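You operate a simulated robot arm through the tools that you are given. There is no shell and no other tool. Be economical: measure what you need, move in short steps, check, and stop when the job is done.

You are at the controls of a simulated robot arm. One attempt, no reset.

## Task
Take the white hand brush and put it on the boarding table. Put the flat red-toe sock on the rewinder table. Push the low wall side drawer shut. Open the top aisle side drawer, put the green wrench from there on the cabinet top and shut the drawer again. Take the brown felt block and leave it on the packing bench. Fetch the green oil can and stand it on the boarding table. Do these in any order. Set down upright: brown felt block, green oil can.
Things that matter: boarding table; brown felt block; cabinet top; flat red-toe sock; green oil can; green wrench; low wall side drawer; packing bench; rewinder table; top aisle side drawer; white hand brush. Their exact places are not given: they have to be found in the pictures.

The check looks at the end state, three seconds after you hand in, the way a careful person would. Anything else that was tipped, shoved, dropped, spilled or broken makes it a failure.

## Robot
A 6-joint arm with a two-finger gripper on a trunk, on a base that drives. Base frame: it is fixed to the floor where the robot stands at the start and does not move with it; the origin is under the middle of the robot, x ahead of it, y to its left, z up. Readings come in mm, rad, newtons and seconds.
With the tool pointing down near the work surface it reaches from about 360 to 860 mm from the robot's upright axis, wherever it stands. Its first joint turns from -2.897 to 2.897 rad. Places, roughly: boarding table [-1400, 1500, 800]; brown felt block (8x5x7 cm) [-1200, -3200, 300]; cabinet top [700, -200, 600]; flat red-toe sock (14x6x2 cm) [2200, -3300, 700]; green oil can [-1500, -500, 1000]; green wrench [500, -4250, 750]; low wall side drawer [1200, -4200, 700]; packing bench [-1400, -300, 800]; rewinder table [-1400, -3700, 800]; top aisle side drawer [500, -4300, 800]; white hand brush (8x4x8 cm) [500, -100, 700]. Payload 2.45 kg.
The tool frame sits at the grasp point between the pads (the TCP): z along the fingers, y along the line on which they close. The tips reach 26 mm beyond it. The gripper opens to 96 mm. The gripper's body begins 69 mm behind the TCP.
Orientation is that of the tool frame in the base frame, as a unit quaternion [x, y, z, w]. With the fingers straight down and closing along the base's y, the tool's x points along the base's -x, its y along +y and its z along -z.

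## Interface
- The arm moves only by the tool move_arm. Its argument "rows" is one flat list of numbers, 7 for each row, row after row: the shift along the base's x, y, z in m, then the turn, a rotation vector about the base's x, y, z in rad, then the finger opening in m, from 0 to 0.096. In form: [x, y, z, rx, ry, rz, gripper, x, y, z, rx, ry, rz, gripper, ...]. A call has 1 to 20 rows; each row shifts and turns the commanded pose from where the row before left it. Rows are played at 5 a second. More than 50 mm and 0.15 rad between two rows, or a gripper value outside its range, and nothing of the call is played. Where a pose cannot be reached the arm comes as near as it can. A force on the tool above 40 N (or 10 N above the force at the start of the call, whichever is more), or a blocked arm, ends the call early, and 0.2 s more pass. The fingers move at their own pace and stop on an object; they squeeze with about 32 N. The grip force told is the motor's: it shows also when the fingers shut on nothing. Time passes only in rows, and 0.2 s behind the last, so rows that do not move let the fingers close. It gives the time, the measured TCP pose, the force on the tool (base axes), the opening and the grip force at its end, in the units of the frame above (readings bear some noise), with the torque about the TCP (base axes, N m) and any sound that the robot's microphone picked up, and new pictures: "show" is both (left out), scene, wrist or none.
- Cameras (640 x 400 px; columns grow to the right, rows downward): "scene" is now at [23.3, 118.1, 1038.1]; the picture's right is [-0.41, -0.91, 0.00], its down [-0.36, 0.16, -0.92] and it looks along [0.84, -0.38, -0.39] (base axes); focal length 294 px, centre (320, 200). "wrist" rides on the gripper at [82, 3, -98] in the tool frame; the picture's right is [-0.04, 1.00, 0.00], its down [-0.73, -0.03, -0.68] and it looks along [-0.68, -0.03, 0.73] (tool axes); focal length 256 px, centre (320, 200).
- slide_trunk(by): slides the trunk up (or, below 0, down) by that many mm; the arm and the scene camera ride with it, the base frame stays. It gives what a move gives, with no picture.
- drive_base(legs): drives the robot by 1 to 6 legs, each [ahead, turn to the left] in mm and rad, along the robot's own axes; the way and the turn of a leg run together, so that a leg with both is an arc; at most 1500 mm and 3.142 rad a leg. The arm and the cameras ride along, it lands a little off, and it stops where it bumps. It gives what a move gives, and a new picture of the scene camera.
- turn_head(pan, tilt): turns the head with the scene camera to pan (to the left, within 2.705 rad either way) and tilt (down, from -0.506 to 1.204), counted from straight ahead of the robot. It gives what a move gives, and a new picture of the scene camera.
- pixel_to_xyz(camera, pixels): for up to 12 pixels [column, row] of the newest picture of that camera ("zoom" is the newest enlarged one), the place [x, y, z] in the base frame of the surface seen there, good to about 3 mm. The clock stands still meanwhile.
- close_up(camera, box): a new picture of the part [left, top, right, bottom] of that camera's present view, enlarged. The clock stands still meanwhile.
- sign_off(): hands the job in; it is judged then, once.

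Go step by step. Measure first, check grasps and placings, and put right what went wrong. The budget is 131 turns and 260 pictures, counting those below and the enlarged ones. Unless the task says otherwise, let go and move clear before handing in, and close with one line.

The tools are called by a JSON object that holds its "op" and its "data". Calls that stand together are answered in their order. move_arm: Moves the arm, as the interface text tells. Its arguments: {"type":"object","properties":{"rows":{"type":"array"},"show":{"type":"string","enum":["both","scene","wrist","none"]}},"required":["rows"]} The other tools are called the same way: slide_trunk (by) slides the trunk up or down; drive_base (legs) drives the base; turn_head (pan, tilt) turns the head that bears the scene camera; pixel_to_xyz (camera, pixels) gives the place of the surface under pixels of a picture; close_up (camera, box) takes an enlarged picture of a part of a camera's view; sign_off () hands the job in.

At the start:

```text
clock: 0.0
ee_pos: [428.6, -23.1, 873.5]
tcp_rot: [0.0, 1.0, 0.0, -0.001]
ft_force: [0.3, -0.8, -0.6]
torque: [0.0, -0.02, 0.01]
finger_gap: 96.0
finger_force: 0.0
trunk travel left (down, up): [-50.0, 100.0]
robot x, y, heading: [0.6, -0.8, 0.0]
head pan, tilt: [-0.428, 0.405]
```

scene: 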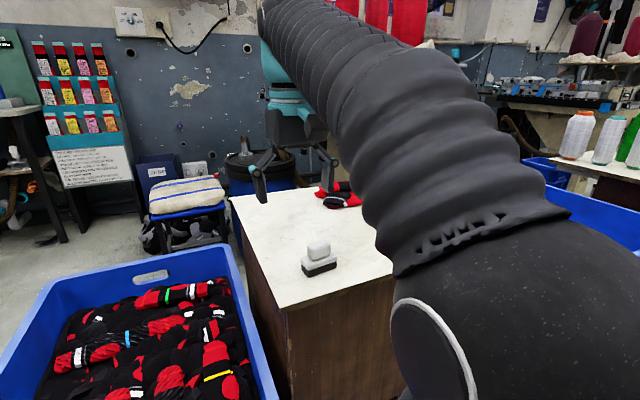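
wrist: 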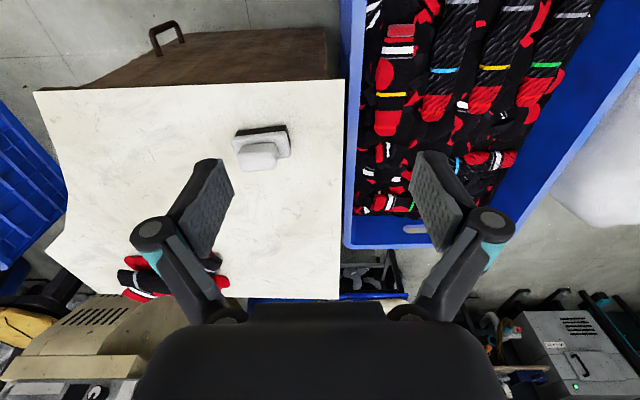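

The white hand brush stands on the cabinet top at scene pixel (318,255), wrist pixel (258,150). I'll measure it and enlarge it.

{"op": "pixel_to_xyz", "data": {"camera": "scene", "pixels": [[318, 246], [320, 266], [304, 270], [337, 264], [250, 215], [290, 300], [340, 200], [380, 260]]}}

{"op": "pixel_to_xyz", "data": {"camera": "wrist", "pixels": [[258, 150], [236, 135], [286, 127], [290, 155], [240, 168], [275, 165], [50, 95], [330, 290], [335, 85]]}}

{"op": "close_up", "data": {"camera": "wrist", "box": [200, 100, 328, 180]}}

```text
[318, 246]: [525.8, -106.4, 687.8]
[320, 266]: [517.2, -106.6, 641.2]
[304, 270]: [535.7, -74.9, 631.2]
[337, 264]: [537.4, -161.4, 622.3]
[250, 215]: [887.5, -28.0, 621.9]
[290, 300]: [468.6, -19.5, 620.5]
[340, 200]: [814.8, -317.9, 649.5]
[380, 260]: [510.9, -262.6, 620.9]
```

```text
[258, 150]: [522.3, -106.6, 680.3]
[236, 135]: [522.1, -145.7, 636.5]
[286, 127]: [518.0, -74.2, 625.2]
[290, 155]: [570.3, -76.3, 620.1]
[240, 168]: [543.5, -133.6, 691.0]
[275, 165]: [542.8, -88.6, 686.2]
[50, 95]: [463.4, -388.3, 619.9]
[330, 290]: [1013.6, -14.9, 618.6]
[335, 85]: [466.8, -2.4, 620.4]
```

```text
5.00 times, centred on (264, 140) of wrist
```

zoom: 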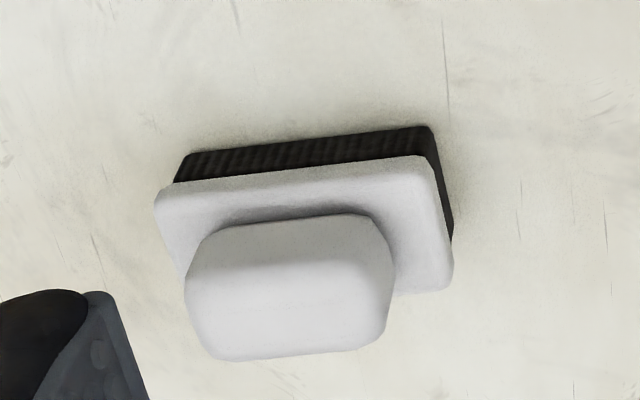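

The handle is about 45 mm long along y. I'll measure its edges to get its centre and yaw.

{"op": "pixel_to_xyz", "data": {"camera": "zoom", "pixels": [[195, 280], [382, 268], [220, 350], [375, 338], [290, 280], [165, 200], [430, 170], [440, 275], [290, 340], [290, 225]]}}

```text
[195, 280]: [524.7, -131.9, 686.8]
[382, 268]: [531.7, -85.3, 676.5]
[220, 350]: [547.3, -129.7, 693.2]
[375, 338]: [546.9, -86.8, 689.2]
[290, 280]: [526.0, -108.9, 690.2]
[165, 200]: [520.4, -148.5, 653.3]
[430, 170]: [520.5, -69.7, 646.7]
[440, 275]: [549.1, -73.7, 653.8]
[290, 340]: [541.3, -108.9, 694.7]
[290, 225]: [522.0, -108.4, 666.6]
```

The brush handle centre is about (536,-109), top 694, plate top 653. I'll go above it first, then check.

{"op": "move_arm", "data": {"rows": [0.0358, -0.0286, -0.02, 0, 0, 0, 0.096, 0.0358, -0.0286, -0.02, 0, 0, 0, 0.096, 0.0358, -0.0287, -0.02, 0, 0, 0, 0.096, 0, 0, -0.03, 0, 0, 0, 0.096, 0, 0, -0.03, 0, 0, 0, 0.096, 0, 0, 0, 0, 0, 0, 0.096], "show": "wrist"}}

```text
clock: 1.4
ee_pos: [537.4, -107.6, 753.2]
tcp_rot: [0.0, 1.0, 0.0, 0.001]
ft_force: [-0.2, 0.1, -0.1]
torque: [0.03, 0.01, -0.01]
finger_gap: 96.0
finger_force: 0.1
trunk travel left (down, up): [-50.0, 100.0]
robot x, y, heading: [-0.2, 2.6, -0.0]
head pan, tilt: [-0.428, 0.405]
```

wrist: 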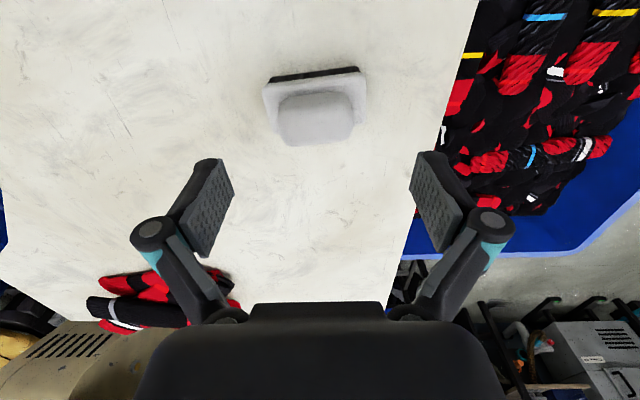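

Aligned with the handle (316,118) between the pads. I descend to z 684 and close.

{"op": "move_arm", "data": {"rows": [0, 0, -0.035, 0, 0, 0, 0.096, -0.001, -0.001, -0.034, 0, 0, 0, 0.096, 0, 0, 0, 0, 0, 0, 0.096, 0, 0, 0, 0, 0, 0, 0.03, 0, 0, 0, 0, 0, 0, 0.03, 0, 0, 0, 0, 0, 0, 0.03], "show": "wrist"}}

```text
clock: 2.8
ee_pos: [536.2, -109.1, 684.1]
tcp_rot: [0.0, 1.0, 0.0, 0.001]
ft_force: [0.7, -1.8, 2.7]
torque: [-0.22, -0.02, -0.02]
finger_gap: 53.2
finger_force: 32.2
trunk travel left (down, up): [-50.0, 100.0]
robot x, y, heading: [4.6, -3.2, 0.003]
head pan, tilt: [-0.428, 0.405]
```

wrist: 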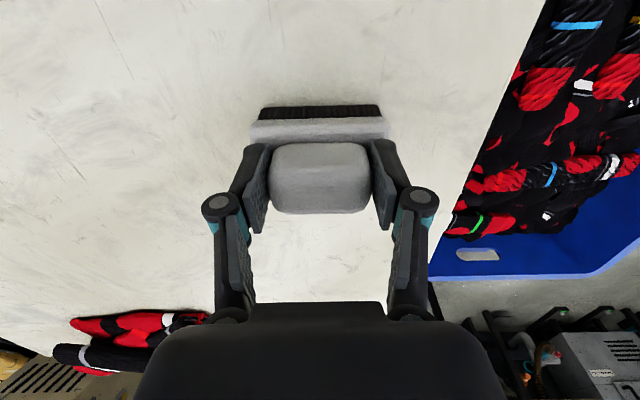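

Gripped at 53 mm, 32 N. Lift and retract.

{"op": "move_arm", "data": {"rows": [0, 0, 0.03, 0, 0, 0, 0.03, 0, 0, 0.05, 0, 0, 0, 0.03, 0, 0, 0.05, 0, 0, 0, 0.03, -0.02, 0.02, 0.05, 0, 0, 0, 0.03, -0.03, 0.03, 0.05, 0, 0, 0, 0.03, -0.03, 0.03, 0.05, 0, 0, 0, 0.03, -0.03, 0.03, 0.03, 0, 0, 0, 0.03], "show": "wrist"}}

{"op": "turn_head", "data": {"pan": 2.3, "tilt": 0.35}}

{"op": "turn_head", "data": {"pan": 1.4, "tilt": 0.35}}

{"op": "turn_head", "data": {"pan": -2.6, "tilt": 0.35}}

{"op": "turn_head", "data": {"pan": -1.5, "tilt": 0.35}}

```text
refused: row 4 steps farther than a row can; nothing moved
```

```text
clock: 5.2
ee_pos: [536.4, -109.4, 683.8]
tcp_rot: [-0.001, 1.0, 0.0, 0.001]
ft_force: [-0.6, 0.5, 2.5]
torque: [-0.02, -0.05, -0.02]
finger_gap: 53.1
finger_force: 32.0
trunk travel left (down, up): [-50.0, 100.0]
robot x, y, heading: [5.2, -1.3, -0.005]
head pan, tilt: [2.3, 0.351]
```

scene: 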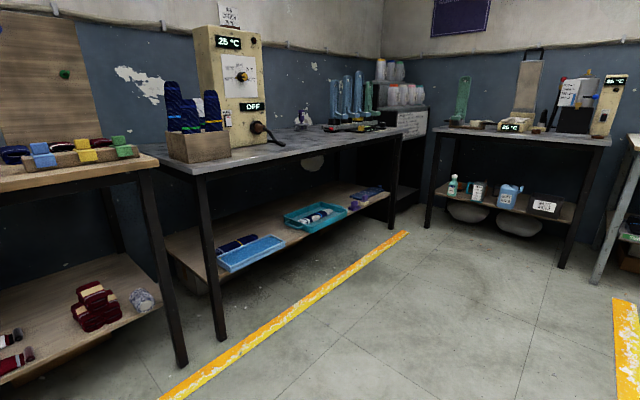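

```text
clock: 6.4
ee_pos: [536.0, -109.0, 684.4]
tcp_rot: [0.0, 1.0, 0.0, 0.0]
ft_force: [0.3, 1.4, 2.0]
torque: [0.03, -0.05, -0.05]
finger_gap: 53.3
finger_force: 32.4
trunk travel left (down, up): [-50.0, 100.0]
robot x, y, heading: [-1.9, -0.7, -0.001]
head pan, tilt: [1.4, 0.351]
```

scene: 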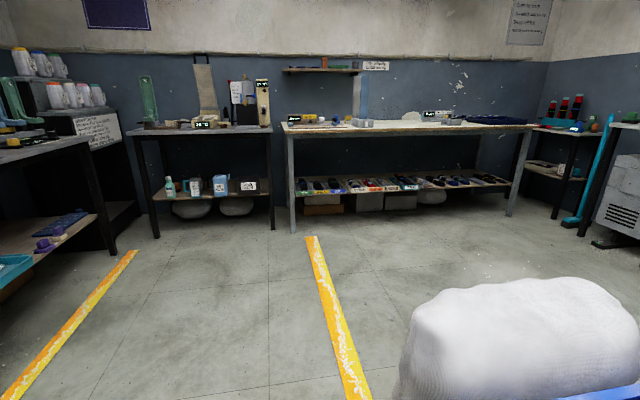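

```text
clock: 9.7
ee_pos: [536.1, -108.9, 684.4]
tcp_rot: [0.0, 1.0, 0.0, 0.0]
ft_force: [0.6, -1.1, 1.7]
torque: [-0.03, -0.03, -0.01]
finger_gap: 53.1
finger_force: 32.4
trunk travel left (down, up): [-50.0, 100.0]
robot x, y, heading: [0.4, 0.7, -0.001]
head pan, tilt: [-2.601, 0.351]
```

scene: 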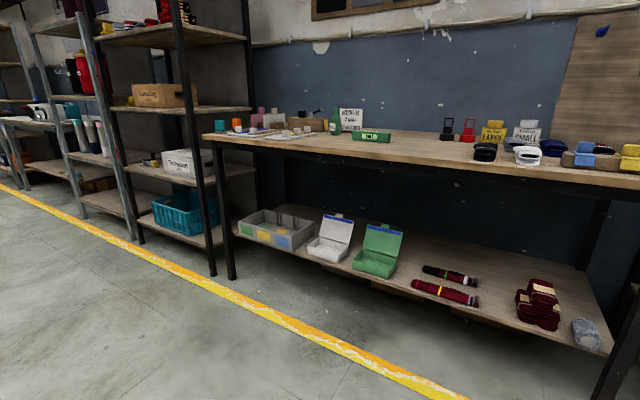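

```text
clock: 11.0
ee_pos: [536.5, -109.4, 683.1]
tcp_rot: [-0.001, 1.0, 0.0, 0.0]
ft_force: [-0.9, -0.3, 1.2]
torque: [-0.02, 0.01, -0.01]
finger_gap: 53.1
finger_force: 32.2
trunk travel left (down, up): [-50.0, 100.0]
robot x, y, heading: [-0.5, -2.7, -0.001]
head pan, tilt: [-1.499, 0.351]
```

scene: 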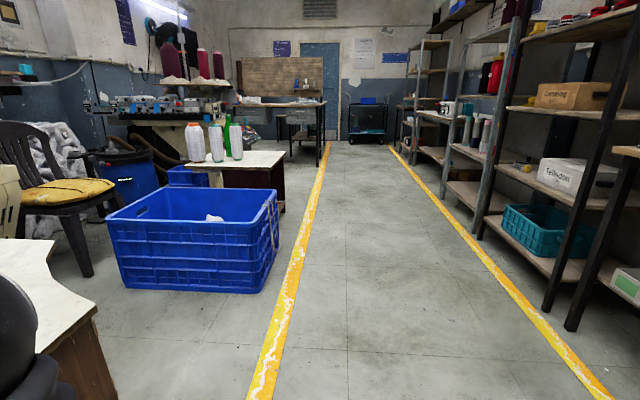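

The boarding table is at (300,150) in the pan 2.3 picture; the brush is still held, since my lift was refused for a too-long row. I lift with shorter rows.

{"op": "move_arm", "data": {"rows": [0, 0, 0.03, 0, 0, 0, 0.03, 0, 0, 0.045, 0, 0, 0, 0.03, 0, 0, 0.045, 0, 0, 0, 0.03, 0, 0, 0.045, 0, 0, 0, 0.03, -0.025, 0.02, 0.035, 0, 0, 0, 0.03, -0.03, 0.03, 0.02, 0, 0, 0, 0.03, -0.03, 0.03, 0.02, 0, 0, 0, 0.03, -0.03, 0.029, 0, 0, 0, 0, 0.03], "show": "wrist"}}

{"op": "turn_head", "data": {"pan": 2.3, "tilt": 0.35}}

{"op": "pixel_to_xyz", "data": {"camera": "scene", "pixels": [[210, 175], [385, 133], [250, 170], [300, 155], [330, 145], [165, 165], [275, 130], [300, 120], [330, 128], [210, 330], [415, 225], [400, 235]]}}

```text
clock: 12.8
ee_pos: [416.5, -0.2, 908.6]
tcp_rot: [0.001, 1.0, -0.001, -0.001]
ft_force: [1.1, 0.4, -1.5]
torque: [-0.01, 0.03, 0.07]
finger_gap: 53.1
finger_force: 32.2
out of reach, approached as far as the arm can: row 7
trunk travel left (down, up): [-50.0, 100.0]
robot x, y, heading: [-0.2, -1.0, -0.0]
head pan, tilt: [-1.499, 0.351]
```

wrist: 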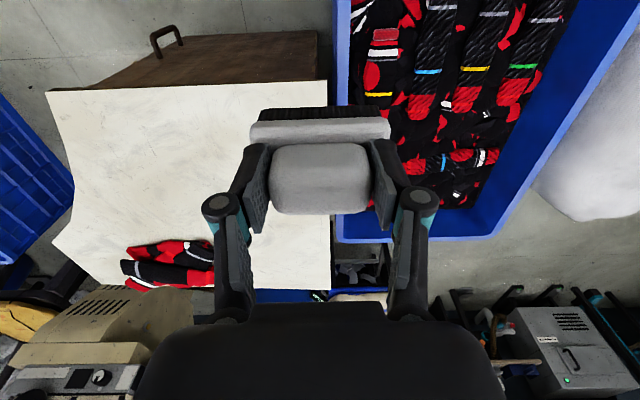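

```text
clock: 15.9
ee_pos: [416.5, -1.6, 909.4]
tcp_rot: [0.0, 1.0, 0.0, 0.0]
ft_force: [0.3, -0.5, -1.2]
torque: [-0.02, 0.01, 0.01]
finger_gap: 53.4
finger_force: 31.6
trunk travel left (down, up): [-50.0, 100.0]
robot x, y, heading: [-1.7, -1.3, 0.004]
head pan, tilt: [2.3, 0.351]
```

scene: 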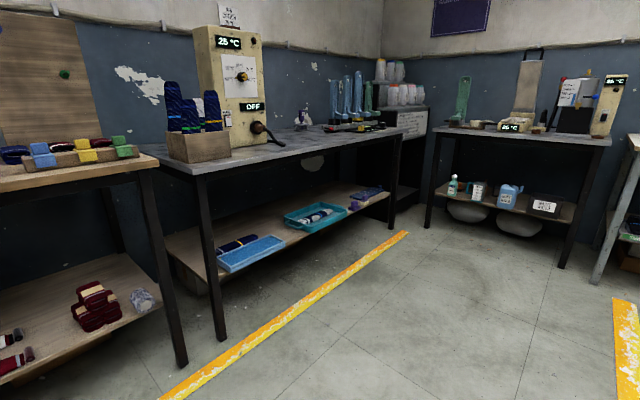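

```text
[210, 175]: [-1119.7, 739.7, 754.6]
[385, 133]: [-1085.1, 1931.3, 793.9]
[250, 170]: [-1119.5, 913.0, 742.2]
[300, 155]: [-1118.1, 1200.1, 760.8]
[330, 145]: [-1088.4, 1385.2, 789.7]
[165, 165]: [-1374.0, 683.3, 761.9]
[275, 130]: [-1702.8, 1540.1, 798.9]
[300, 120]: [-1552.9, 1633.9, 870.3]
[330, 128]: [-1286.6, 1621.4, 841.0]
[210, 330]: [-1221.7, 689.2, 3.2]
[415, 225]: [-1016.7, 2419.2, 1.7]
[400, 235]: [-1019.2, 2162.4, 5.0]
```

Boarding table front edge is x≈-1085, surface z≈797. I enlarge it to find a free spot, and also look at the packing bench end.

{"op": "close_up", "data": {"camera": "scene", "box": [160, 50, 420, 212]}}

{"op": "pixel_to_xyz", "data": {"camera": "zoom", "pixels": [[280, 260], [340, 235], [380, 215], [400, 240], [430, 220], [460, 215], [300, 230], [240, 250], [420, 190], [350, 175], [420, 200], [530, 190]]}}

```text
2.46 times, centred on (290, 131) of scene
```

zoom: 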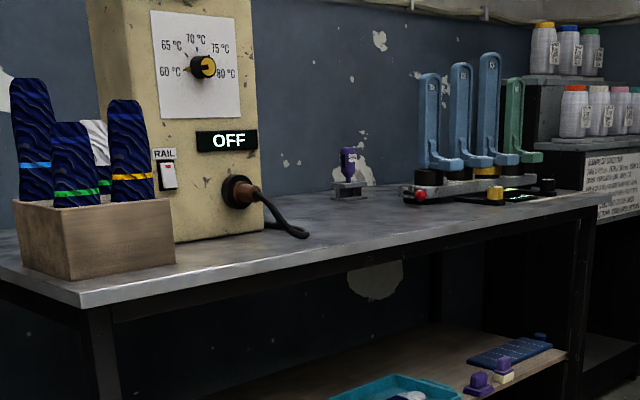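

```text
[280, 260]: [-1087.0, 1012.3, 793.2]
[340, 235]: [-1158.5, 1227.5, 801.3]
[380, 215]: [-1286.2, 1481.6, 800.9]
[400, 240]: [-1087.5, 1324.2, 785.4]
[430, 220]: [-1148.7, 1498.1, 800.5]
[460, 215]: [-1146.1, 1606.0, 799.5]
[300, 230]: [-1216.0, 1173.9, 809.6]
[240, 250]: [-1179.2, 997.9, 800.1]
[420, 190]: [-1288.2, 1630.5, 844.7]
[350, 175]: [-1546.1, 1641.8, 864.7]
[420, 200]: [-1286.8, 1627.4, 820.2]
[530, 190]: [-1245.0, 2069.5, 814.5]
```

Free spot on the boarding table around (-1230,1330). I back off from the cabinet, drive there and face the table.

{"op": "drive_base", "data": {"legs": [[-250, 0], [0, 1.842], [1380, 0], [0, 1.3]]}}

{"op": "turn_head", "data": {"pan": 0.35, "tilt": 0.5}}

```text
clock: 32.0
ee_pos: [-1081.9, 1295.8, 909.3]
tcp_rot: [1.0, 0.025, 0.0, 0.0]
ft_force: [0.1, 0.1, -1.2]
torque: [0.0, -0.02, 0.02]
finger_gap: 53.1
finger_force: 31.7
trunk travel left (down, up): [-50.0, 100.0]
robot x, y, heading: [-669.1, 1315.5, -3.091]
head pan, tilt: [2.3, 0.351]
```

scene: 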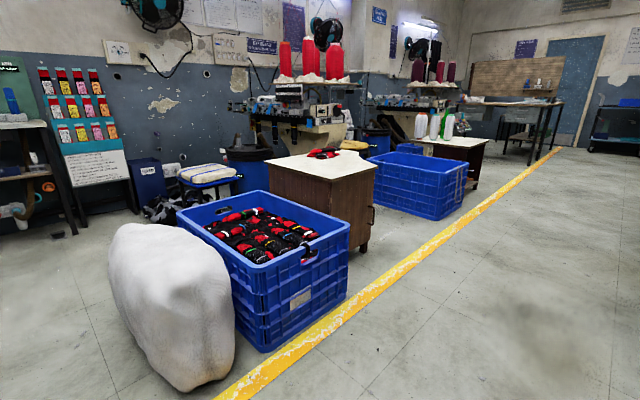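

```text
clock: 33.9
ee_pos: [-1080.9, 1295.0, 910.1]
tcp_rot: [1.0, 0.026, 0.0, 0.0]
ft_force: [0.4, 0.1, -1.1]
torque: [-0.01, -0.01, 0.0]
finger_gap: 53.2
finger_force: 32.1
trunk travel left (down, up): [-50.0, 100.0]
robot x, y, heading: [-664.8, 1315.1, -3.09]
head pan, tilt: [0.351, 0.499]
```

scene: 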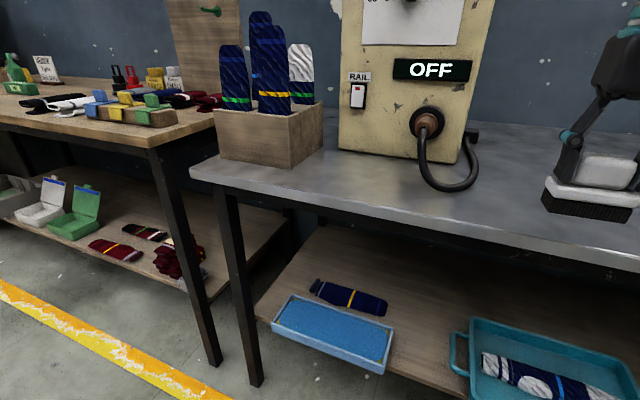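

The brush hangs in front of the table; I look straight ahead to check the free spot.

{"op": "turn_head", "data": {"pan": -0.1, "tilt": 0.5}}

{"op": "pixel_to_xyz", "data": {"camera": "scene", "pixels": [[250, 150], [330, 150], [350, 200], [400, 200], [200, 150], [450, 150], [150, 180], [400, 130]]}}

```text
clock: 34.8
ee_pos: [-1081.4, 1295.1, 909.7]
tcp_rot: [1.0, 0.024, 0.0, 0.0]
ft_force: [0.2, -0.1, -0.7]
torque: [0.0, 0.0, -0.05]
finger_gap: 53.3
finger_force: 32.0
trunk travel left (down, up): [-50.0, 100.0]
robot x, y, heading: [-664.4, 1314.6, -3.092]
head pan, tilt: [-0.099, 0.499]
```

scene: 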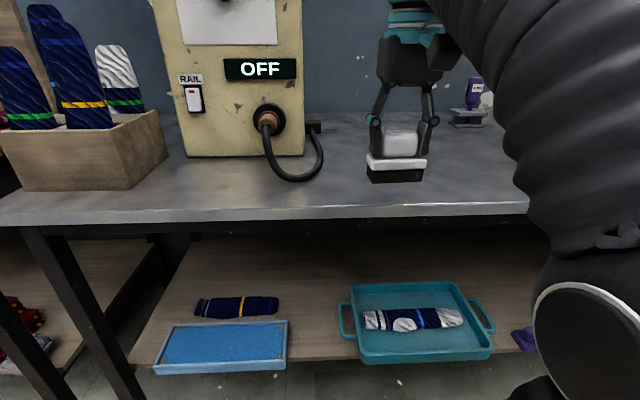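

```text
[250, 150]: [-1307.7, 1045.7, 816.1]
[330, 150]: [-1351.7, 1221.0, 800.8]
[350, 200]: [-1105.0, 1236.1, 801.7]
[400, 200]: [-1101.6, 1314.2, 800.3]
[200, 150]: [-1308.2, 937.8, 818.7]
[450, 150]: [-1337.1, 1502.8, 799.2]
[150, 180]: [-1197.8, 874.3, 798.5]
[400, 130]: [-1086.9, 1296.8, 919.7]
```

Spot clear at (400,165). I move over the table and lower to just above contact.

{"op": "move_arm", "data": {"rows": [-0.04, 0.003, 0, 0, 0, 0, 0.03, -0.04, 0.003, 0, 0, 0, 0, 0.03, -0.04, 0.003, 0, 0, 0, 0, 0.03, -0.034, 0.003, 0, 0, 0, 0, 0.03, 0, 0, -0.02, 0, 0, 0, 0.03, 0, 0, -0.015, 0, 0, 0, 0.03, 0, 0, 0, 0, 0, 0, 0.03], "show": "scene"}}

```text
clock: 36.1
ee_pos: [-1222.8, 1307.6, 860.3]
tcp_rot: [1.0, 0.024, -0.01, -0.001]
ft_force: [2.4, 0.3, 14.3]
torque: [-0.15, -0.35, 0.08]
finger_gap: 53.6
finger_force: 32.1
out of reach, approached as far as the arm can: row 1, 2, 3, 4
trunk travel left (down, up): [-50.0, 100.0]
robot x, y, heading: [-664.5, 1315.5, -3.093]
head pan, tilt: [-0.099, 0.499]
stopped in row 6: the force on the tool passed its limit at 54 N (the readings are from after the stop); the commanded pose is now the measured one
```

scene: 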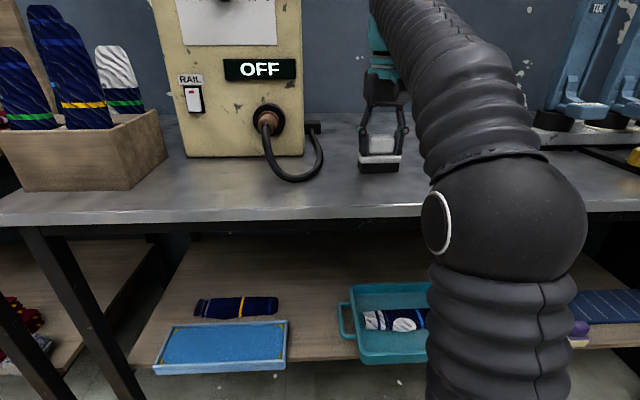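

The brush rests on the table (14 N up). I open the fingers and rise straight.

{"op": "move_arm", "data": {"rows": [0, 0, 0.001, 0, 0, 0, 0.096, 0, 0, 0, 0, 0, 0, 0.096, 0, 0, 0, 0, 0, 0, 0.096, 0, 0, 0.02, 0, 0, 0, 0.096, 0.02, 0, 0.03, 0, 0, 0, 0.096, 0.04, 0, 0.02, 0, 0, 0, 0.096, 0.045, 0, 0, 0, 0, 0, 0.096, 0.045, 0, 0, 0, 0, 0, 0.096], "show": "both"}}

```text
clock: 37.9
ee_pos: [-1066.0, 1306.7, 902.8]
tcp_rot: [1.0, 0.026, -0.006, -0.001]
ft_force: [-0.7, -0.6, -0.7]
torque: [0.01, -0.07, 0.0]
finger_gap: 95.9
finger_force: 0.1
out of reach, approached as far as the arm can: row 5, 6
trunk travel left (down, up): [-50.0, 100.0]
robot x, y, heading: [-665.2, 1315.9, -3.089]
head pan, tilt: [-0.099, 0.499]
```

scene: 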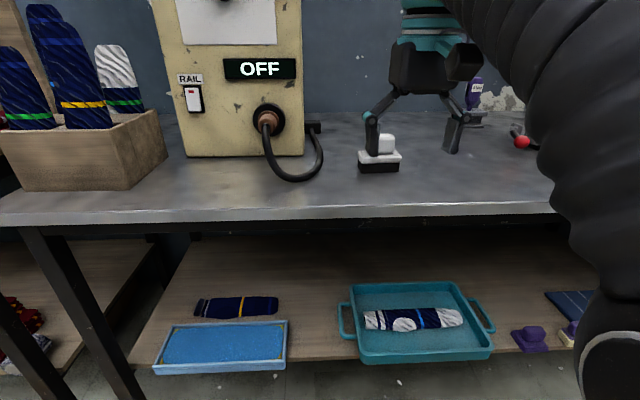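
wrist: 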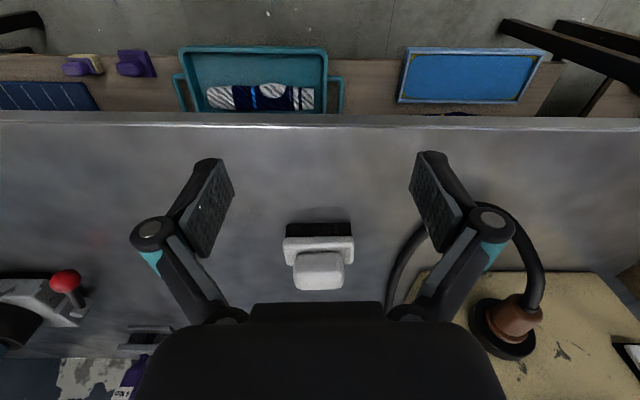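

The brush stands on the boarding table at wrist pixel (318,265). Next, raise the trunk and drive along the aisle to the packing bench.

{"op": "slide_trunk", "data": {"by": 100}}

{"op": "drive_base", "data": {"legs": [[-150, 0], [0, 1.52], [850, 0], [850, 0], [0, -1.57]]}}

{"op": "turn_head", "data": {"pan": 0.2, "tilt": 0.3}}

```text
clock: 39.2
ee_pos: [-1066.1, 1307.6, 1005.2]
tcp_rot: [1.0, 0.026, -0.007, -0.001]
ft_force: [0.7, 0.1, 0.2]
torque: [0.0, 0.0, 0.03]
finger_gap: 96.0
finger_force: 0.1
trunk travel left (down, up): [-150.0, 0.0]
robot x, y, heading: [-667.0, 1313.8, -3.088]
head pan, tilt: [-0.099, 0.499]
```

```text
clock: 56.3
ee_pos: [-945.7, -366.6, 1004.2]
tcp_rot: [1.0, -0.002, -0.006, -0.001]
ft_force: [0.1, 0.2, 0.2]
torque: [0.0, 0.03, 0.01]
finger_gap: 96.1
finger_force: 0.2
trunk travel left (down, up): [-150.0, 0.0]
robot x, y, heading: [-547.3, -377.4, 3.139]
head pan, tilt: [-0.099, 0.499]
```

scene: 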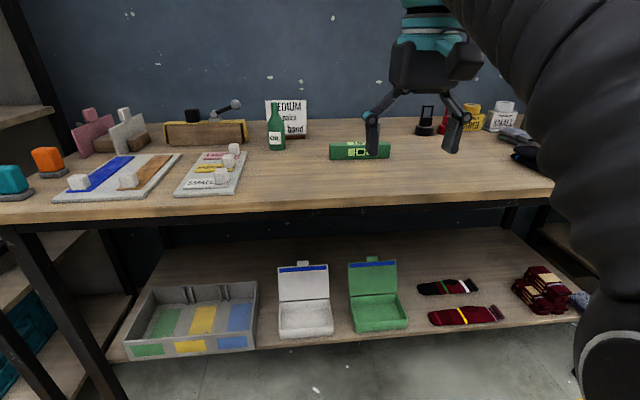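

```text
clock: 57.1
ee_pos: [-946.6, -367.4, 1004.1]
tcp_rot: [1.0, -0.002, -0.008, -0.001]
ft_force: [-0.6, 1.4, -0.2]
torque: [0.0, 0.0, 0.02]
finger_gap: 96.0
finger_force: 0.1
trunk travel left (down, up): [-150.0, 0.0]
robot x, y, heading: [-548.4, -380.2, 3.134]
head pan, tilt: [0.201, 0.3]
```

scene: 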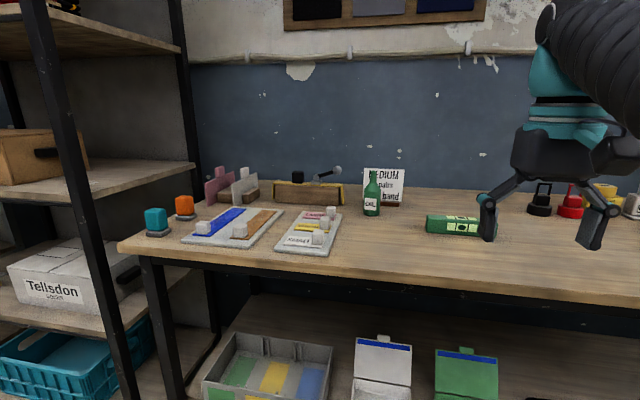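

A green bottle labelled like "OIL" at (371,193) looks like the oil can. Enlarge and measure.

{"op": "close_up", "data": {"camera": "scene", "box": [320, 150, 480, 250]}}

{"op": "pixel_to_xyz", "data": {"camera": "zoom", "pixels": [[205, 95], [205, 130], [180, 160], [230, 160], [205, 200], [205, 255], [205, 275], [300, 300], [480, 300], [300, 220]]}}

{"op": "pixel_to_xyz", "data": {"camera": "scene", "pixels": [[390, 240], [350, 250], [400, 225], [350, 190], [385, 170], [403, 205], [335, 225], [430, 215], [325, 195]]}}

```text
4.00 times, centred on (400, 200) of scene
```

zoom: 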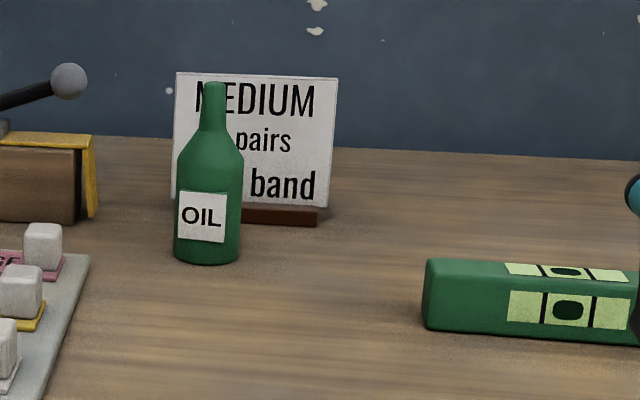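

```text
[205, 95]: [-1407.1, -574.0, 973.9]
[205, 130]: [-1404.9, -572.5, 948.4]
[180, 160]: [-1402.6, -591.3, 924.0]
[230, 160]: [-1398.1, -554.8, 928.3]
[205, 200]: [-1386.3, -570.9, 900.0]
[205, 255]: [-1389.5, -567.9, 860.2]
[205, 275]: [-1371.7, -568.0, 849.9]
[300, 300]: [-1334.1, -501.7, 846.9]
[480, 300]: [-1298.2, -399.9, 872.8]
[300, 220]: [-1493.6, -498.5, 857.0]
```

```text
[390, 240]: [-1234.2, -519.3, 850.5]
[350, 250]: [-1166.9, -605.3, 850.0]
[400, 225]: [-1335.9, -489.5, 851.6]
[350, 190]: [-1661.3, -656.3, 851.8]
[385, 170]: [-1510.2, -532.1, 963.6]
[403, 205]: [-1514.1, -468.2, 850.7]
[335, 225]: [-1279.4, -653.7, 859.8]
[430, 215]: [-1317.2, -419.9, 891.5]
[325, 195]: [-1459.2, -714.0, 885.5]
```

The oil can stands at about (-1407,-573), 45 mm wide, base 850, top 978. I drive to in front of it and closer.

{"op": "drive_base", "data": {"legs": [[0, 0.905], [229, 0], [0, -0.905]]}}

{"op": "turn_head", "data": {"pan": 0.15, "tilt": 0.4}}

{"op": "pixel_to_xyz", "data": {"camera": "scene", "pixels": [[320, 300], [100, 300], [300, 290]]}}

```text
clock: 63.5
ee_pos: [-1087.8, -533.9, 1003.9]
tcp_rot: [1.0, -0.013, -0.007, -0.001]
ft_force: [0.0, -0.2, 0.7]
torque: [-0.01, -0.01, 0.05]
finger_gap: 95.9
finger_force: 0.1
trunk travel left (down, up): [-150.0, 0.0]
robot x, y, heading: [-685.6, -557.4, 3.114]
head pan, tilt: [0.201, 0.3]
```

scene: 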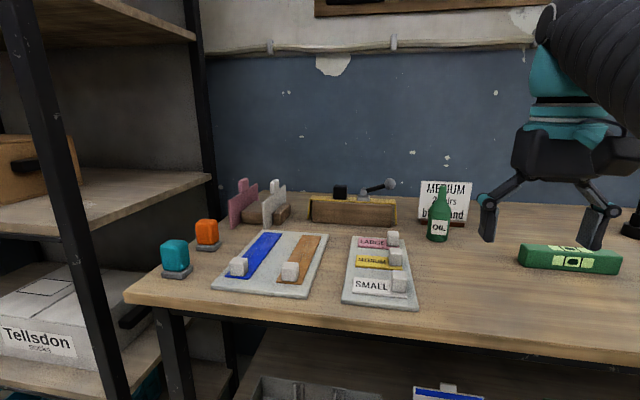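

```text
clock: 64.2
ee_pos: [-1086.9, -533.9, 1005.5]
tcp_rot: [1.0, -0.013, -0.006, -0.001]
ft_force: [0.7, -0.1, 0.5]
torque: [-0.03, -0.02, -0.01]
finger_gap: 95.8
finger_force: 0.2
trunk travel left (down, up): [-150.0, 0.0]
robot x, y, heading: [-686.7, -556.7, 3.117]
head pan, tilt: [0.15, 0.4]
```

scene: 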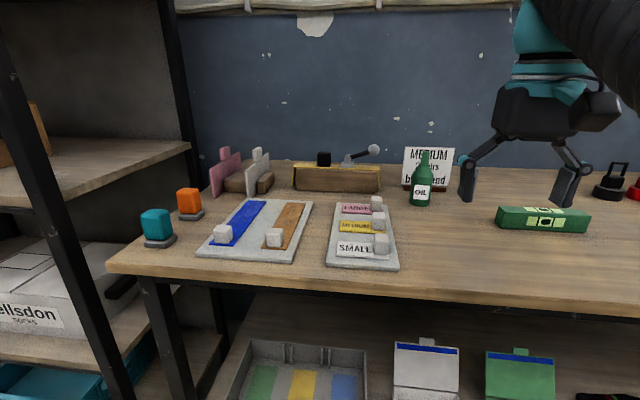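

```text
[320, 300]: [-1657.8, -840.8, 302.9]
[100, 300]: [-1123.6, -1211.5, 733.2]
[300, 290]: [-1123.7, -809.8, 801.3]
```

I lower to z≈920 and slide in toward the can with fingers open, stopping short to check.

{"op": "move_arm", "data": {"rows": [0, -0.013, -0.03, 0, 0, 0, 0.096, 0, -0.013, -0.03, 0, 0, 0, 0.096, 0, -0.013, -0.025, 0, 0, 0, 0.096, -0.045, 0, 0, 0, 0, 0, 0.096, -0.045, 0, 0, 0, 0, 0, 0.096, -0.045, 0, 0, 0, 0, 0, 0.096, -0.045, 0, 0, 0, 0, 0, 0.096, 0, 0, 0, 0, 0, 0, 0.096], "show": "both"}}

{"op": "pixel_to_xyz", "data": {"camera": "scene", "pixels": [[421, 155], [421, 180], [421, 200], [412, 185], [430, 185]]}}

```text
clock: 66.0
ee_pos: [-1266.7, -573.1, 918.3]
tcp_rot: [1.0, -0.013, -0.007, -0.001]
ft_force: [0.1, 0.6, 0.0]
torque: [0.02, -0.01, 0.02]
finger_gap: 96.0
finger_force: 0.0
trunk travel left (down, up): [-150.0, 0.0]
robot x, y, heading: [-686.6, -555.9, 3.112]
head pan, tilt: [0.15, 0.4]
```

scene: 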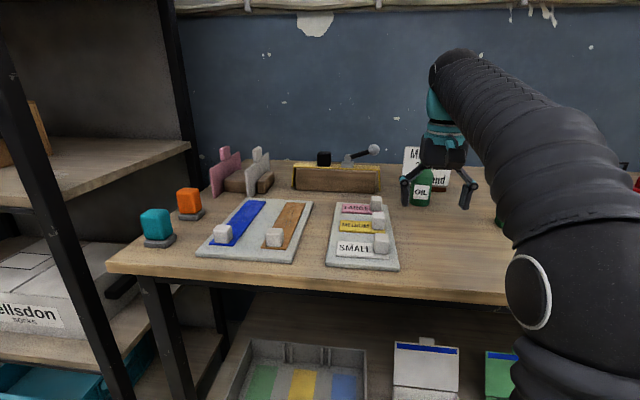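
wrist: 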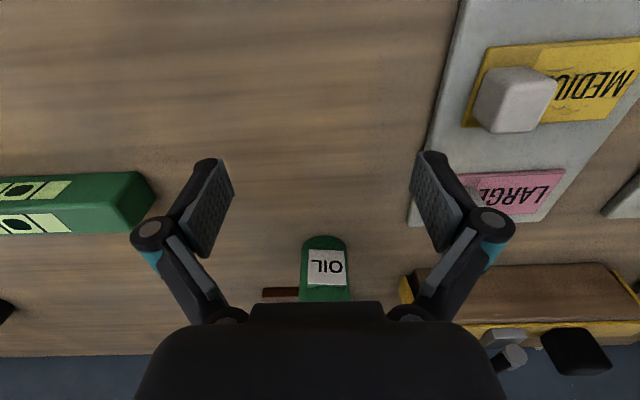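

```text
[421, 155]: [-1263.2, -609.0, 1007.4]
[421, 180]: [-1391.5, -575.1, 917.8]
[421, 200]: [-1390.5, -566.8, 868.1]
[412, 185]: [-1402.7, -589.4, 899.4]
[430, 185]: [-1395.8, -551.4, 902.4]
```

The can is centred between the fingers (wrist (325,270)). I slide the last 143 mm at z 922, then close.

{"op": "move_arm", "data": {"rows": [-0.03, 0.002, 0.004, 0, 0, 0, 0.096, -0.04, 0, 0, 0, 0, 0, 0.096, -0.04, 0, 0, 0, 0, 0, 0.096, -0.033, 0, 0, 0, 0, 0, 0.096, 0, 0, 0, 0, 0, 0, 0.096], "show": "both"}}

```text
clock: 67.2
ee_pos: [-1371.5, -569.4, 898.2]
tcp_rot: [1.0, -0.014, -0.012, -0.001]
ft_force: [4.9, 0.8, 22.5]
torque: [0.08, 1.25, 0.04]
finger_gap: 96.1
finger_force: 0.1
out of reach, approached as far as the arm can: row 3, 4
trunk travel left (down, up): [-150.0, 0.0]
robot x, y, heading: [-688.7, -553.0, 3.111]
head pan, tilt: [0.15, 0.4]
```

scene: 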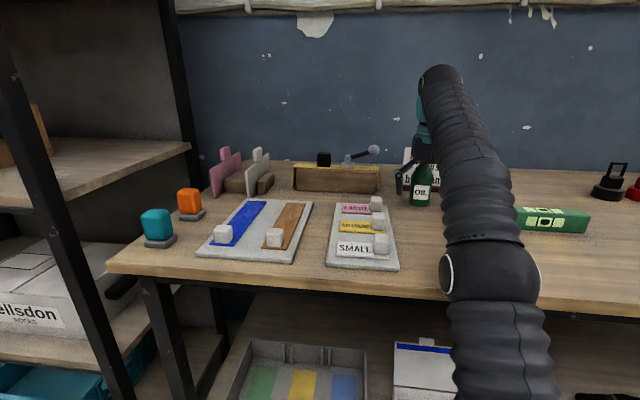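
wrist: 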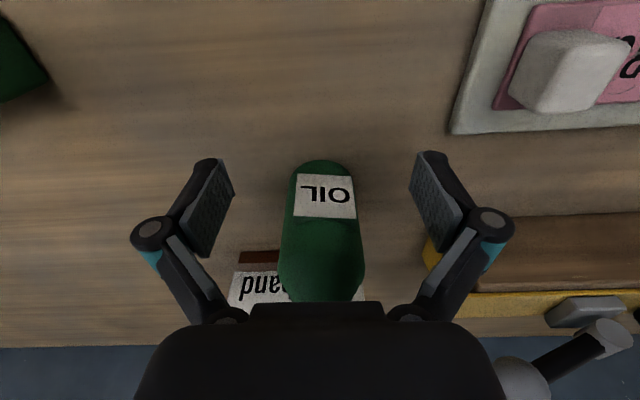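

The arm drooped beyond its reach and the palm presses on the can top (22 N). I back up and out gently.

{"op": "move_arm", "data": {"rows": [0.006, 0, 0.015, 0, 0, 0, 0.096, 0.01, 0, 0.015, 0, 0, 0, 0.096], "show": "both"}}

```text
clock: 67.8
ee_pos: [-1350.3, -569.5, 916.6]
tcp_rot: [1.0, -0.013, -0.009, -0.001]
ft_force: [-0.3, -0.5, 0.1]
torque: [0.01, -0.02, 0.03]
finger_gap: 95.8
finger_force: 0.0
out of reach, approached as far as the arm can: row 1, 2
trunk travel left (down, up): [-150.0, 0.0]
robot x, y, heading: [-690.3, -554.0, 3.118]
head pan, tilt: [0.15, 0.4]
```

scene: 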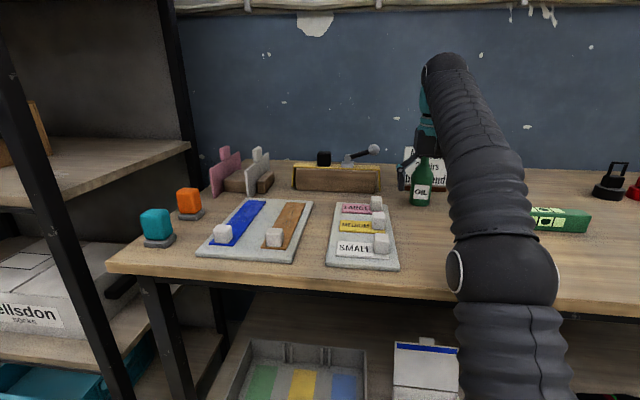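
wrist: 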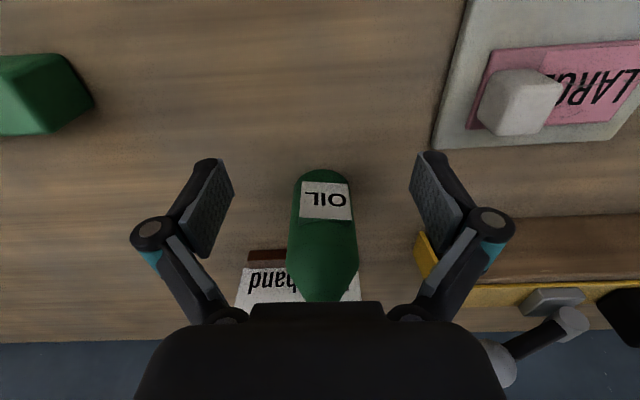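

The can still stands, forces are zero. I retract 120 mm and drive 110 mm closer.

{"op": "move_arm", "data": {"rows": [0.04, 0, 0.0, 0, 0, 0, 0.096, 0.04, 0, 0.005, 0, 0, 0, 0.096, 0.04, 0, 0.005, 0, 0, 0, 0.096], "show": "none"}}

{"op": "drive_base", "data": {"legs": [[110, 0]]}}

{"op": "pixel_to_xyz", "data": {"camera": "scene", "pixels": [[457, 195], [447, 190], [466, 190], [457, 210], [457, 218]]}}

```text
clock: 68.6
ee_pos: [-1231.9, -568.9, 924.8]
tcp_rot: [1.0, -0.014, -0.006, -0.001]
ft_force: [-1.0, 1.0, -0.5]
torque: [0.01, -0.05, 0.02]
finger_gap: 95.8
finger_force: 0.1
trunk travel left (down, up): [-150.0, 0.0]
robot x, y, heading: [-690.5, -561.3, 3.119]
head pan, tilt: [0.15, 0.4]
```

```text
clock: 69.7
ee_pos: [-1339.7, -566.3, 925.8]
tcp_rot: [1.0, -0.013, -0.008, -0.001]
ft_force: [0.1, 0.0, 0.1]
torque: [0.0, 0.0, 0.0]
finger_gap: 95.8
finger_force: 0.0
trunk travel left (down, up): [-150.0, 0.0]
robot x, y, heading: [-798.0, -553.2, 3.113]
head pan, tilt: [0.15, 0.4]
```

scene: 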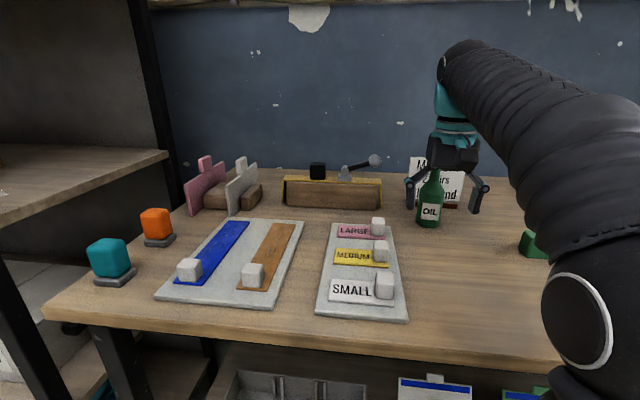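

```text
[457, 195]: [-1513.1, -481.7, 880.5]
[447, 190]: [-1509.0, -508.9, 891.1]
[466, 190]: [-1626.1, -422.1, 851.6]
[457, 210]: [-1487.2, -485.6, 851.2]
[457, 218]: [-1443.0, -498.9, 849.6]
```

Pixels were off; I remeasure the can at (430,205).

{"op": "pixel_to_xyz", "data": {"camera": "scene", "pixels": [[431, 174], [420, 205], [440, 205], [430, 198], [430, 212], [430, 225]]}}

```text
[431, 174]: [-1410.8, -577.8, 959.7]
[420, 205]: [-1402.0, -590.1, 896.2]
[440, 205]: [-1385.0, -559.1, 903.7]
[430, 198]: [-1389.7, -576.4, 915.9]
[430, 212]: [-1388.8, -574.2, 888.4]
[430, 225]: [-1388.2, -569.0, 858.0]
```

Can centre ≈(-1411,-572). Slide in 70 mm at z 922 and close gently.

{"op": "move_arm", "data": {"rows": [-0.025, -0.005, -0.003, 0, 0, 0, 0.096, -0.025, 0, 0, 0, 0, 0, 0.096, -0.02, 0, 0, 0, 0, 0, 0.096, 0, 0, 0, 0, 0, 0, 0.096], "show": "wrist"}}

```text
clock: 70.7
ee_pos: [-1408.1, -572.2, 922.8]
tcp_rot: [1.0, -0.012, -0.008, -0.001]
ft_force: [0.2, 0.2, -0.3]
torque: [0.01, 0.0, -0.01]
finger_gap: 96.0
finger_force: 0.1
trunk travel left (down, up): [-150.0, 0.0]
robot x, y, heading: [-793.8, -555.4, 3.117]
head pan, tilt: [0.15, 0.4]
```

wrist: 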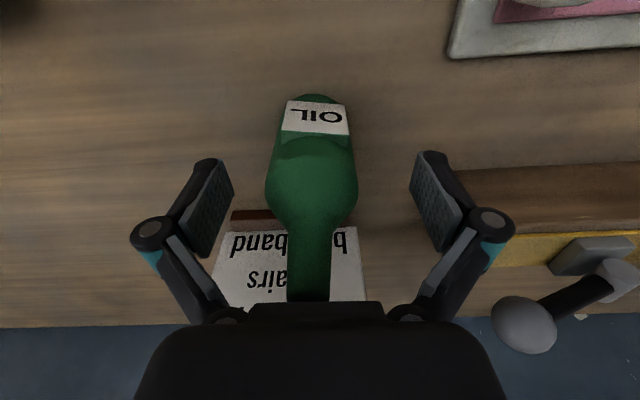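

Well centred. I lower 5 mm and close.

{"op": "move_arm", "data": {"rows": [0, 0, -0.005, 0, 0, 0, 0.096, 0, 0, 0, 0, 0, 0, 0.03, 0, 0, 0, 0, 0, 0, 0.03, 0, 0, 0, 0, 0, 0, 0.03], "show": "wrist"}}

```text
clock: 71.7
ee_pos: [-1406.7, -572.0, 917.9]
tcp_rot: [1.0, -0.013, -0.009, -0.001]
ft_force: [0.4, 1.0, 4.7]
torque: [-0.08, -0.04, 0.05]
finger_gap: 46.6
finger_force: 32.2
trunk travel left (down, up): [-150.0, 0.0]
robot x, y, heading: [-796.7, -553.4, 3.114]
head pan, tilt: [0.15, 0.4]
```

wrist: 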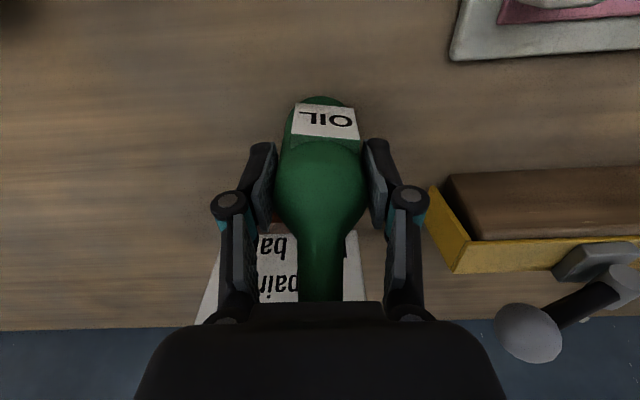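

Gripped at 46.6 mm. Lift a little, then retract while rising.

{"op": "move_arm", "data": {"rows": [0, 0, 0.02, 0, 0, 0, 0.03, 0.02, 0, 0.01, 0, 0, 0, 0.03, 0.04, 0, 0.01, 0, 0, 0, 0.03, 0.04, 0, 0.01, 0, 0, 0, 0.03, 0.04, 0, 0.01, 0, 0, 0, 0.03, 0.04, 0, 0.01, 0, 0, 0, 0.03, 0.02, 0, 0.01, 0, 0, 0, 0.03], "show": "scene"}}

```text
clock: 73.3
ee_pos: [-1209.4, -571.6, 996.0]
tcp_rot: [1.0, -0.013, -0.007, -0.001]
ft_force: [-0.8, 0.4, -3.1]
torque: [0.0, -0.01, 0.01]
finger_gap: 46.7
finger_force: 31.6
trunk travel left (down, up): [-150.0, 0.0]
robot x, y, heading: [-794.2, -556.8, 3.116]
head pan, tilt: [0.15, 0.4]
```

scene: 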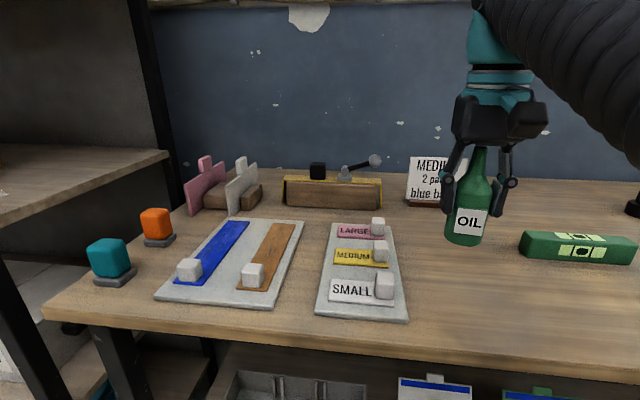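

Can is held, bottom at ~929. Drive back to the boarding table.

{"op": "drive_base", "data": {"legs": [[-280, 0], [0, -1.545], [1010, 0], [1010, 0], [0, 1.57]]}}

{"op": "turn_head", "data": {"pan": 0.1, "tilt": 0.5}}

```text
clock: 92.6
ee_pos: [-909.3, 1426.6, 995.7]
tcp_rot: [1.0, 0.001, -0.006, -0.001]
ft_force: [-0.4, 0.6, -2.6]
torque: [0.0, -0.01, 0.0]
finger_gap: 46.2
finger_force: 31.3
trunk travel left (down, up): [-150.0, 0.0]
robot x, y, heading: [-495.8, 1455.4, -3.14]
head pan, tilt: [0.15, 0.4]
```

scene: 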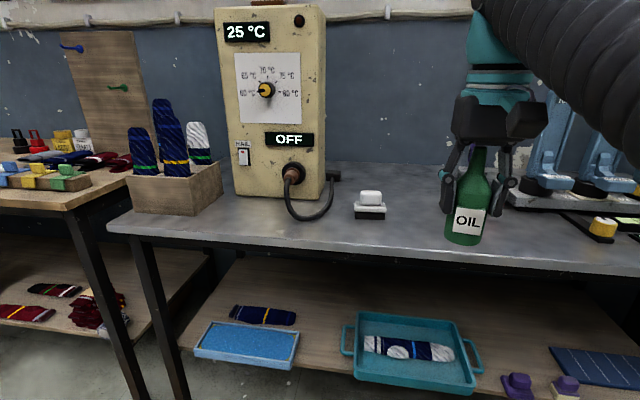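

```text
clock: 93.2
ee_pos: [-909.5, 1427.8, 995.7]
tcp_rot: [1.0, 0.001, -0.007, -0.002]
ft_force: [0.3, -0.4, -0.5]
torque: [0.02, -0.03, 0.02]
finger_gap: 46.3
finger_force: 31.9
trunk travel left (down, up): [-150.0, 0.0]
robot x, y, heading: [-494.9, 1458.0, -3.14]
head pan, tilt: [0.099, 0.499]
```

scene: 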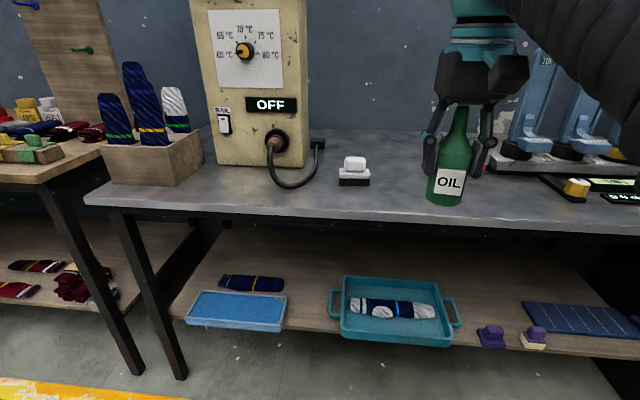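

The brush and machine are clear; I drive 190 mm nearer and lower the can at about (-1205,1437).

{"op": "drive_base", "data": {"legs": [[190, 0]]}}

{"op": "move_arm", "data": {"rows": [-0.03, 0.003, -0.03, 0, 0, 0, 0.03, -0.03, 0.003, -0.03, 0, 0, 0, 0.03, -0.025, 0.003, -0.025, 0, 0, 0, 0.03, -0.02, 0, -0.02, 0, 0, 0, 0.03, 0, 0, -0.01, 0, 0, 0, 0.03, 0, 0, 0, 0, 0, 0, 0.03], "show": "both"}}

```text
clock: 94.8
ee_pos: [-1096.8, 1427.0, 995.3]
tcp_rot: [1.0, 0.002, -0.007, -0.001]
ft_force: [-0.6, -0.1, -1.7]
torque: [0.01, -0.01, -0.02]
finger_gap: 46.5
finger_force: 32.2
trunk travel left (down, up): [-150.0, 0.0]
robot x, y, heading: [-684.5, 1458.8, -3.138]
head pan, tilt: [0.099, 0.499]
```

scene: 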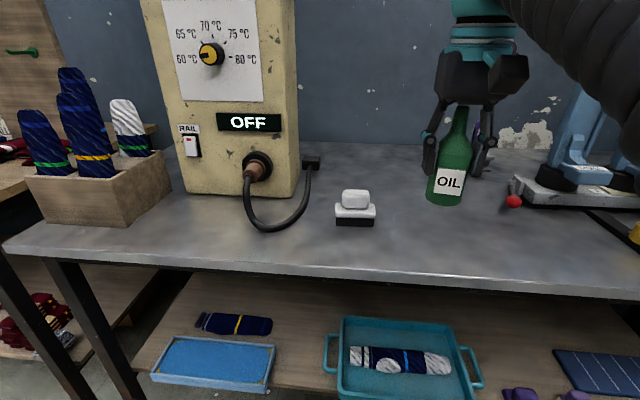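

```text
clock: 96.2
ee_pos: [-1200.7, 1437.1, 879.4]
tcp_rot: [1.0, 0.002, -0.007, -0.001]
ft_force: [0.4, 0.6, -1.3]
torque: [-0.01, -0.03, -0.02]
finger_gap: 46.4
finger_force: 32.3
trunk travel left (down, up): [-150.0, 0.0]
robot x, y, heading: [-687.1, 1455.2, -3.138]
head pan, tilt: [0.099, 0.499]
```

scene: 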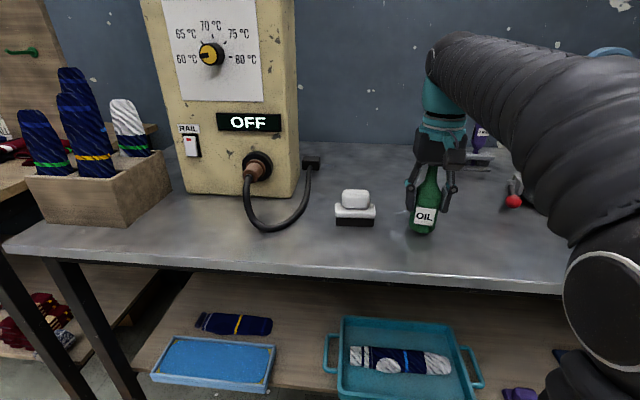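
wrist: 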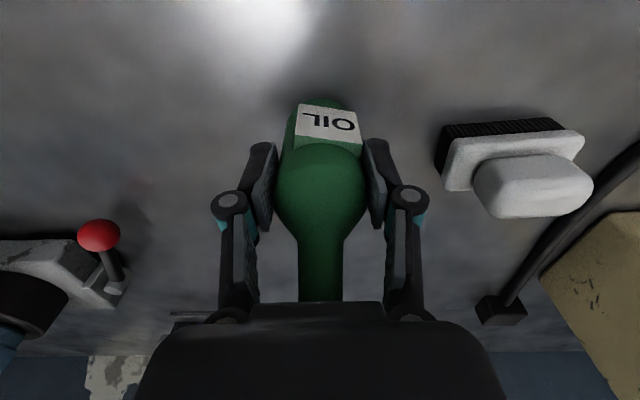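

Can is ~11 mm above the table. I lower in small steps until contact.

{"op": "move_arm", "data": {"rows": [0, 0, -0.005, 0, 0, 0, 0.03, 0, 0, -0.004, 0, 0, 0, 0.03, 0, 0, -0.002, 0, 0, 0, 0.03, 0, 0, 0, 0, 0, 0, 0.03], "show": "none"}}

```text
clock: 97.2
ee_pos: [-1201.7, 1435.3, 869.7]
tcp_rot: [1.0, 0.002, -0.008, -0.001]
ft_force: [1.0, 0.0, -2.4]
torque: [0.01, -0.03, 0.01]
finger_gap: 46.3
finger_force: 32.2
trunk travel left (down, up): [-150.0, 0.0]
robot x, y, heading: [-683.4, 1458.8, -3.14]
head pan, tilt: [0.099, 0.499]
```

{"op": "move_arm", "data": {"rows": [0, 0, -0.002, 0, 0, 0, 0.03, 0, 0, -0.001, 0, 0, 0, 0.03, 0, 0, 0, 0, 0, 0, 0.03], "show": "scene"}}

```text
clock: 98.0
ee_pos: [-1202.0, 1436.1, 867.2]
tcp_rot: [1.0, 0.002, -0.008, -0.001]
ft_force: [-2.2, 0.2, 10.4]
torque: [0.05, 0.05, 0.03]
finger_gap: 46.4
finger_force: 31.5
trunk travel left (down, up): [-150.0, 0.0]
robot x, y, heading: [-685.3, 1455.7, -3.138]
head pan, tilt: [0.099, 0.499]
```

scene: 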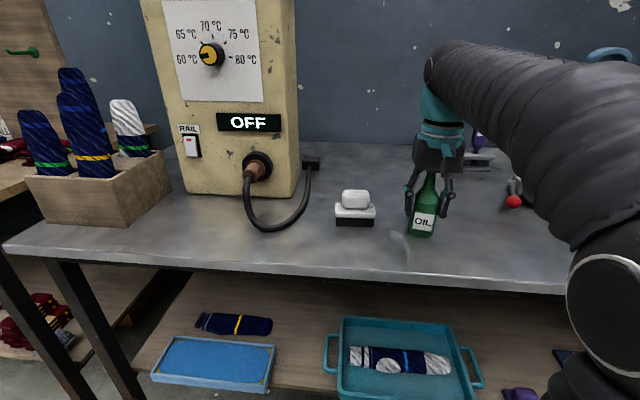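

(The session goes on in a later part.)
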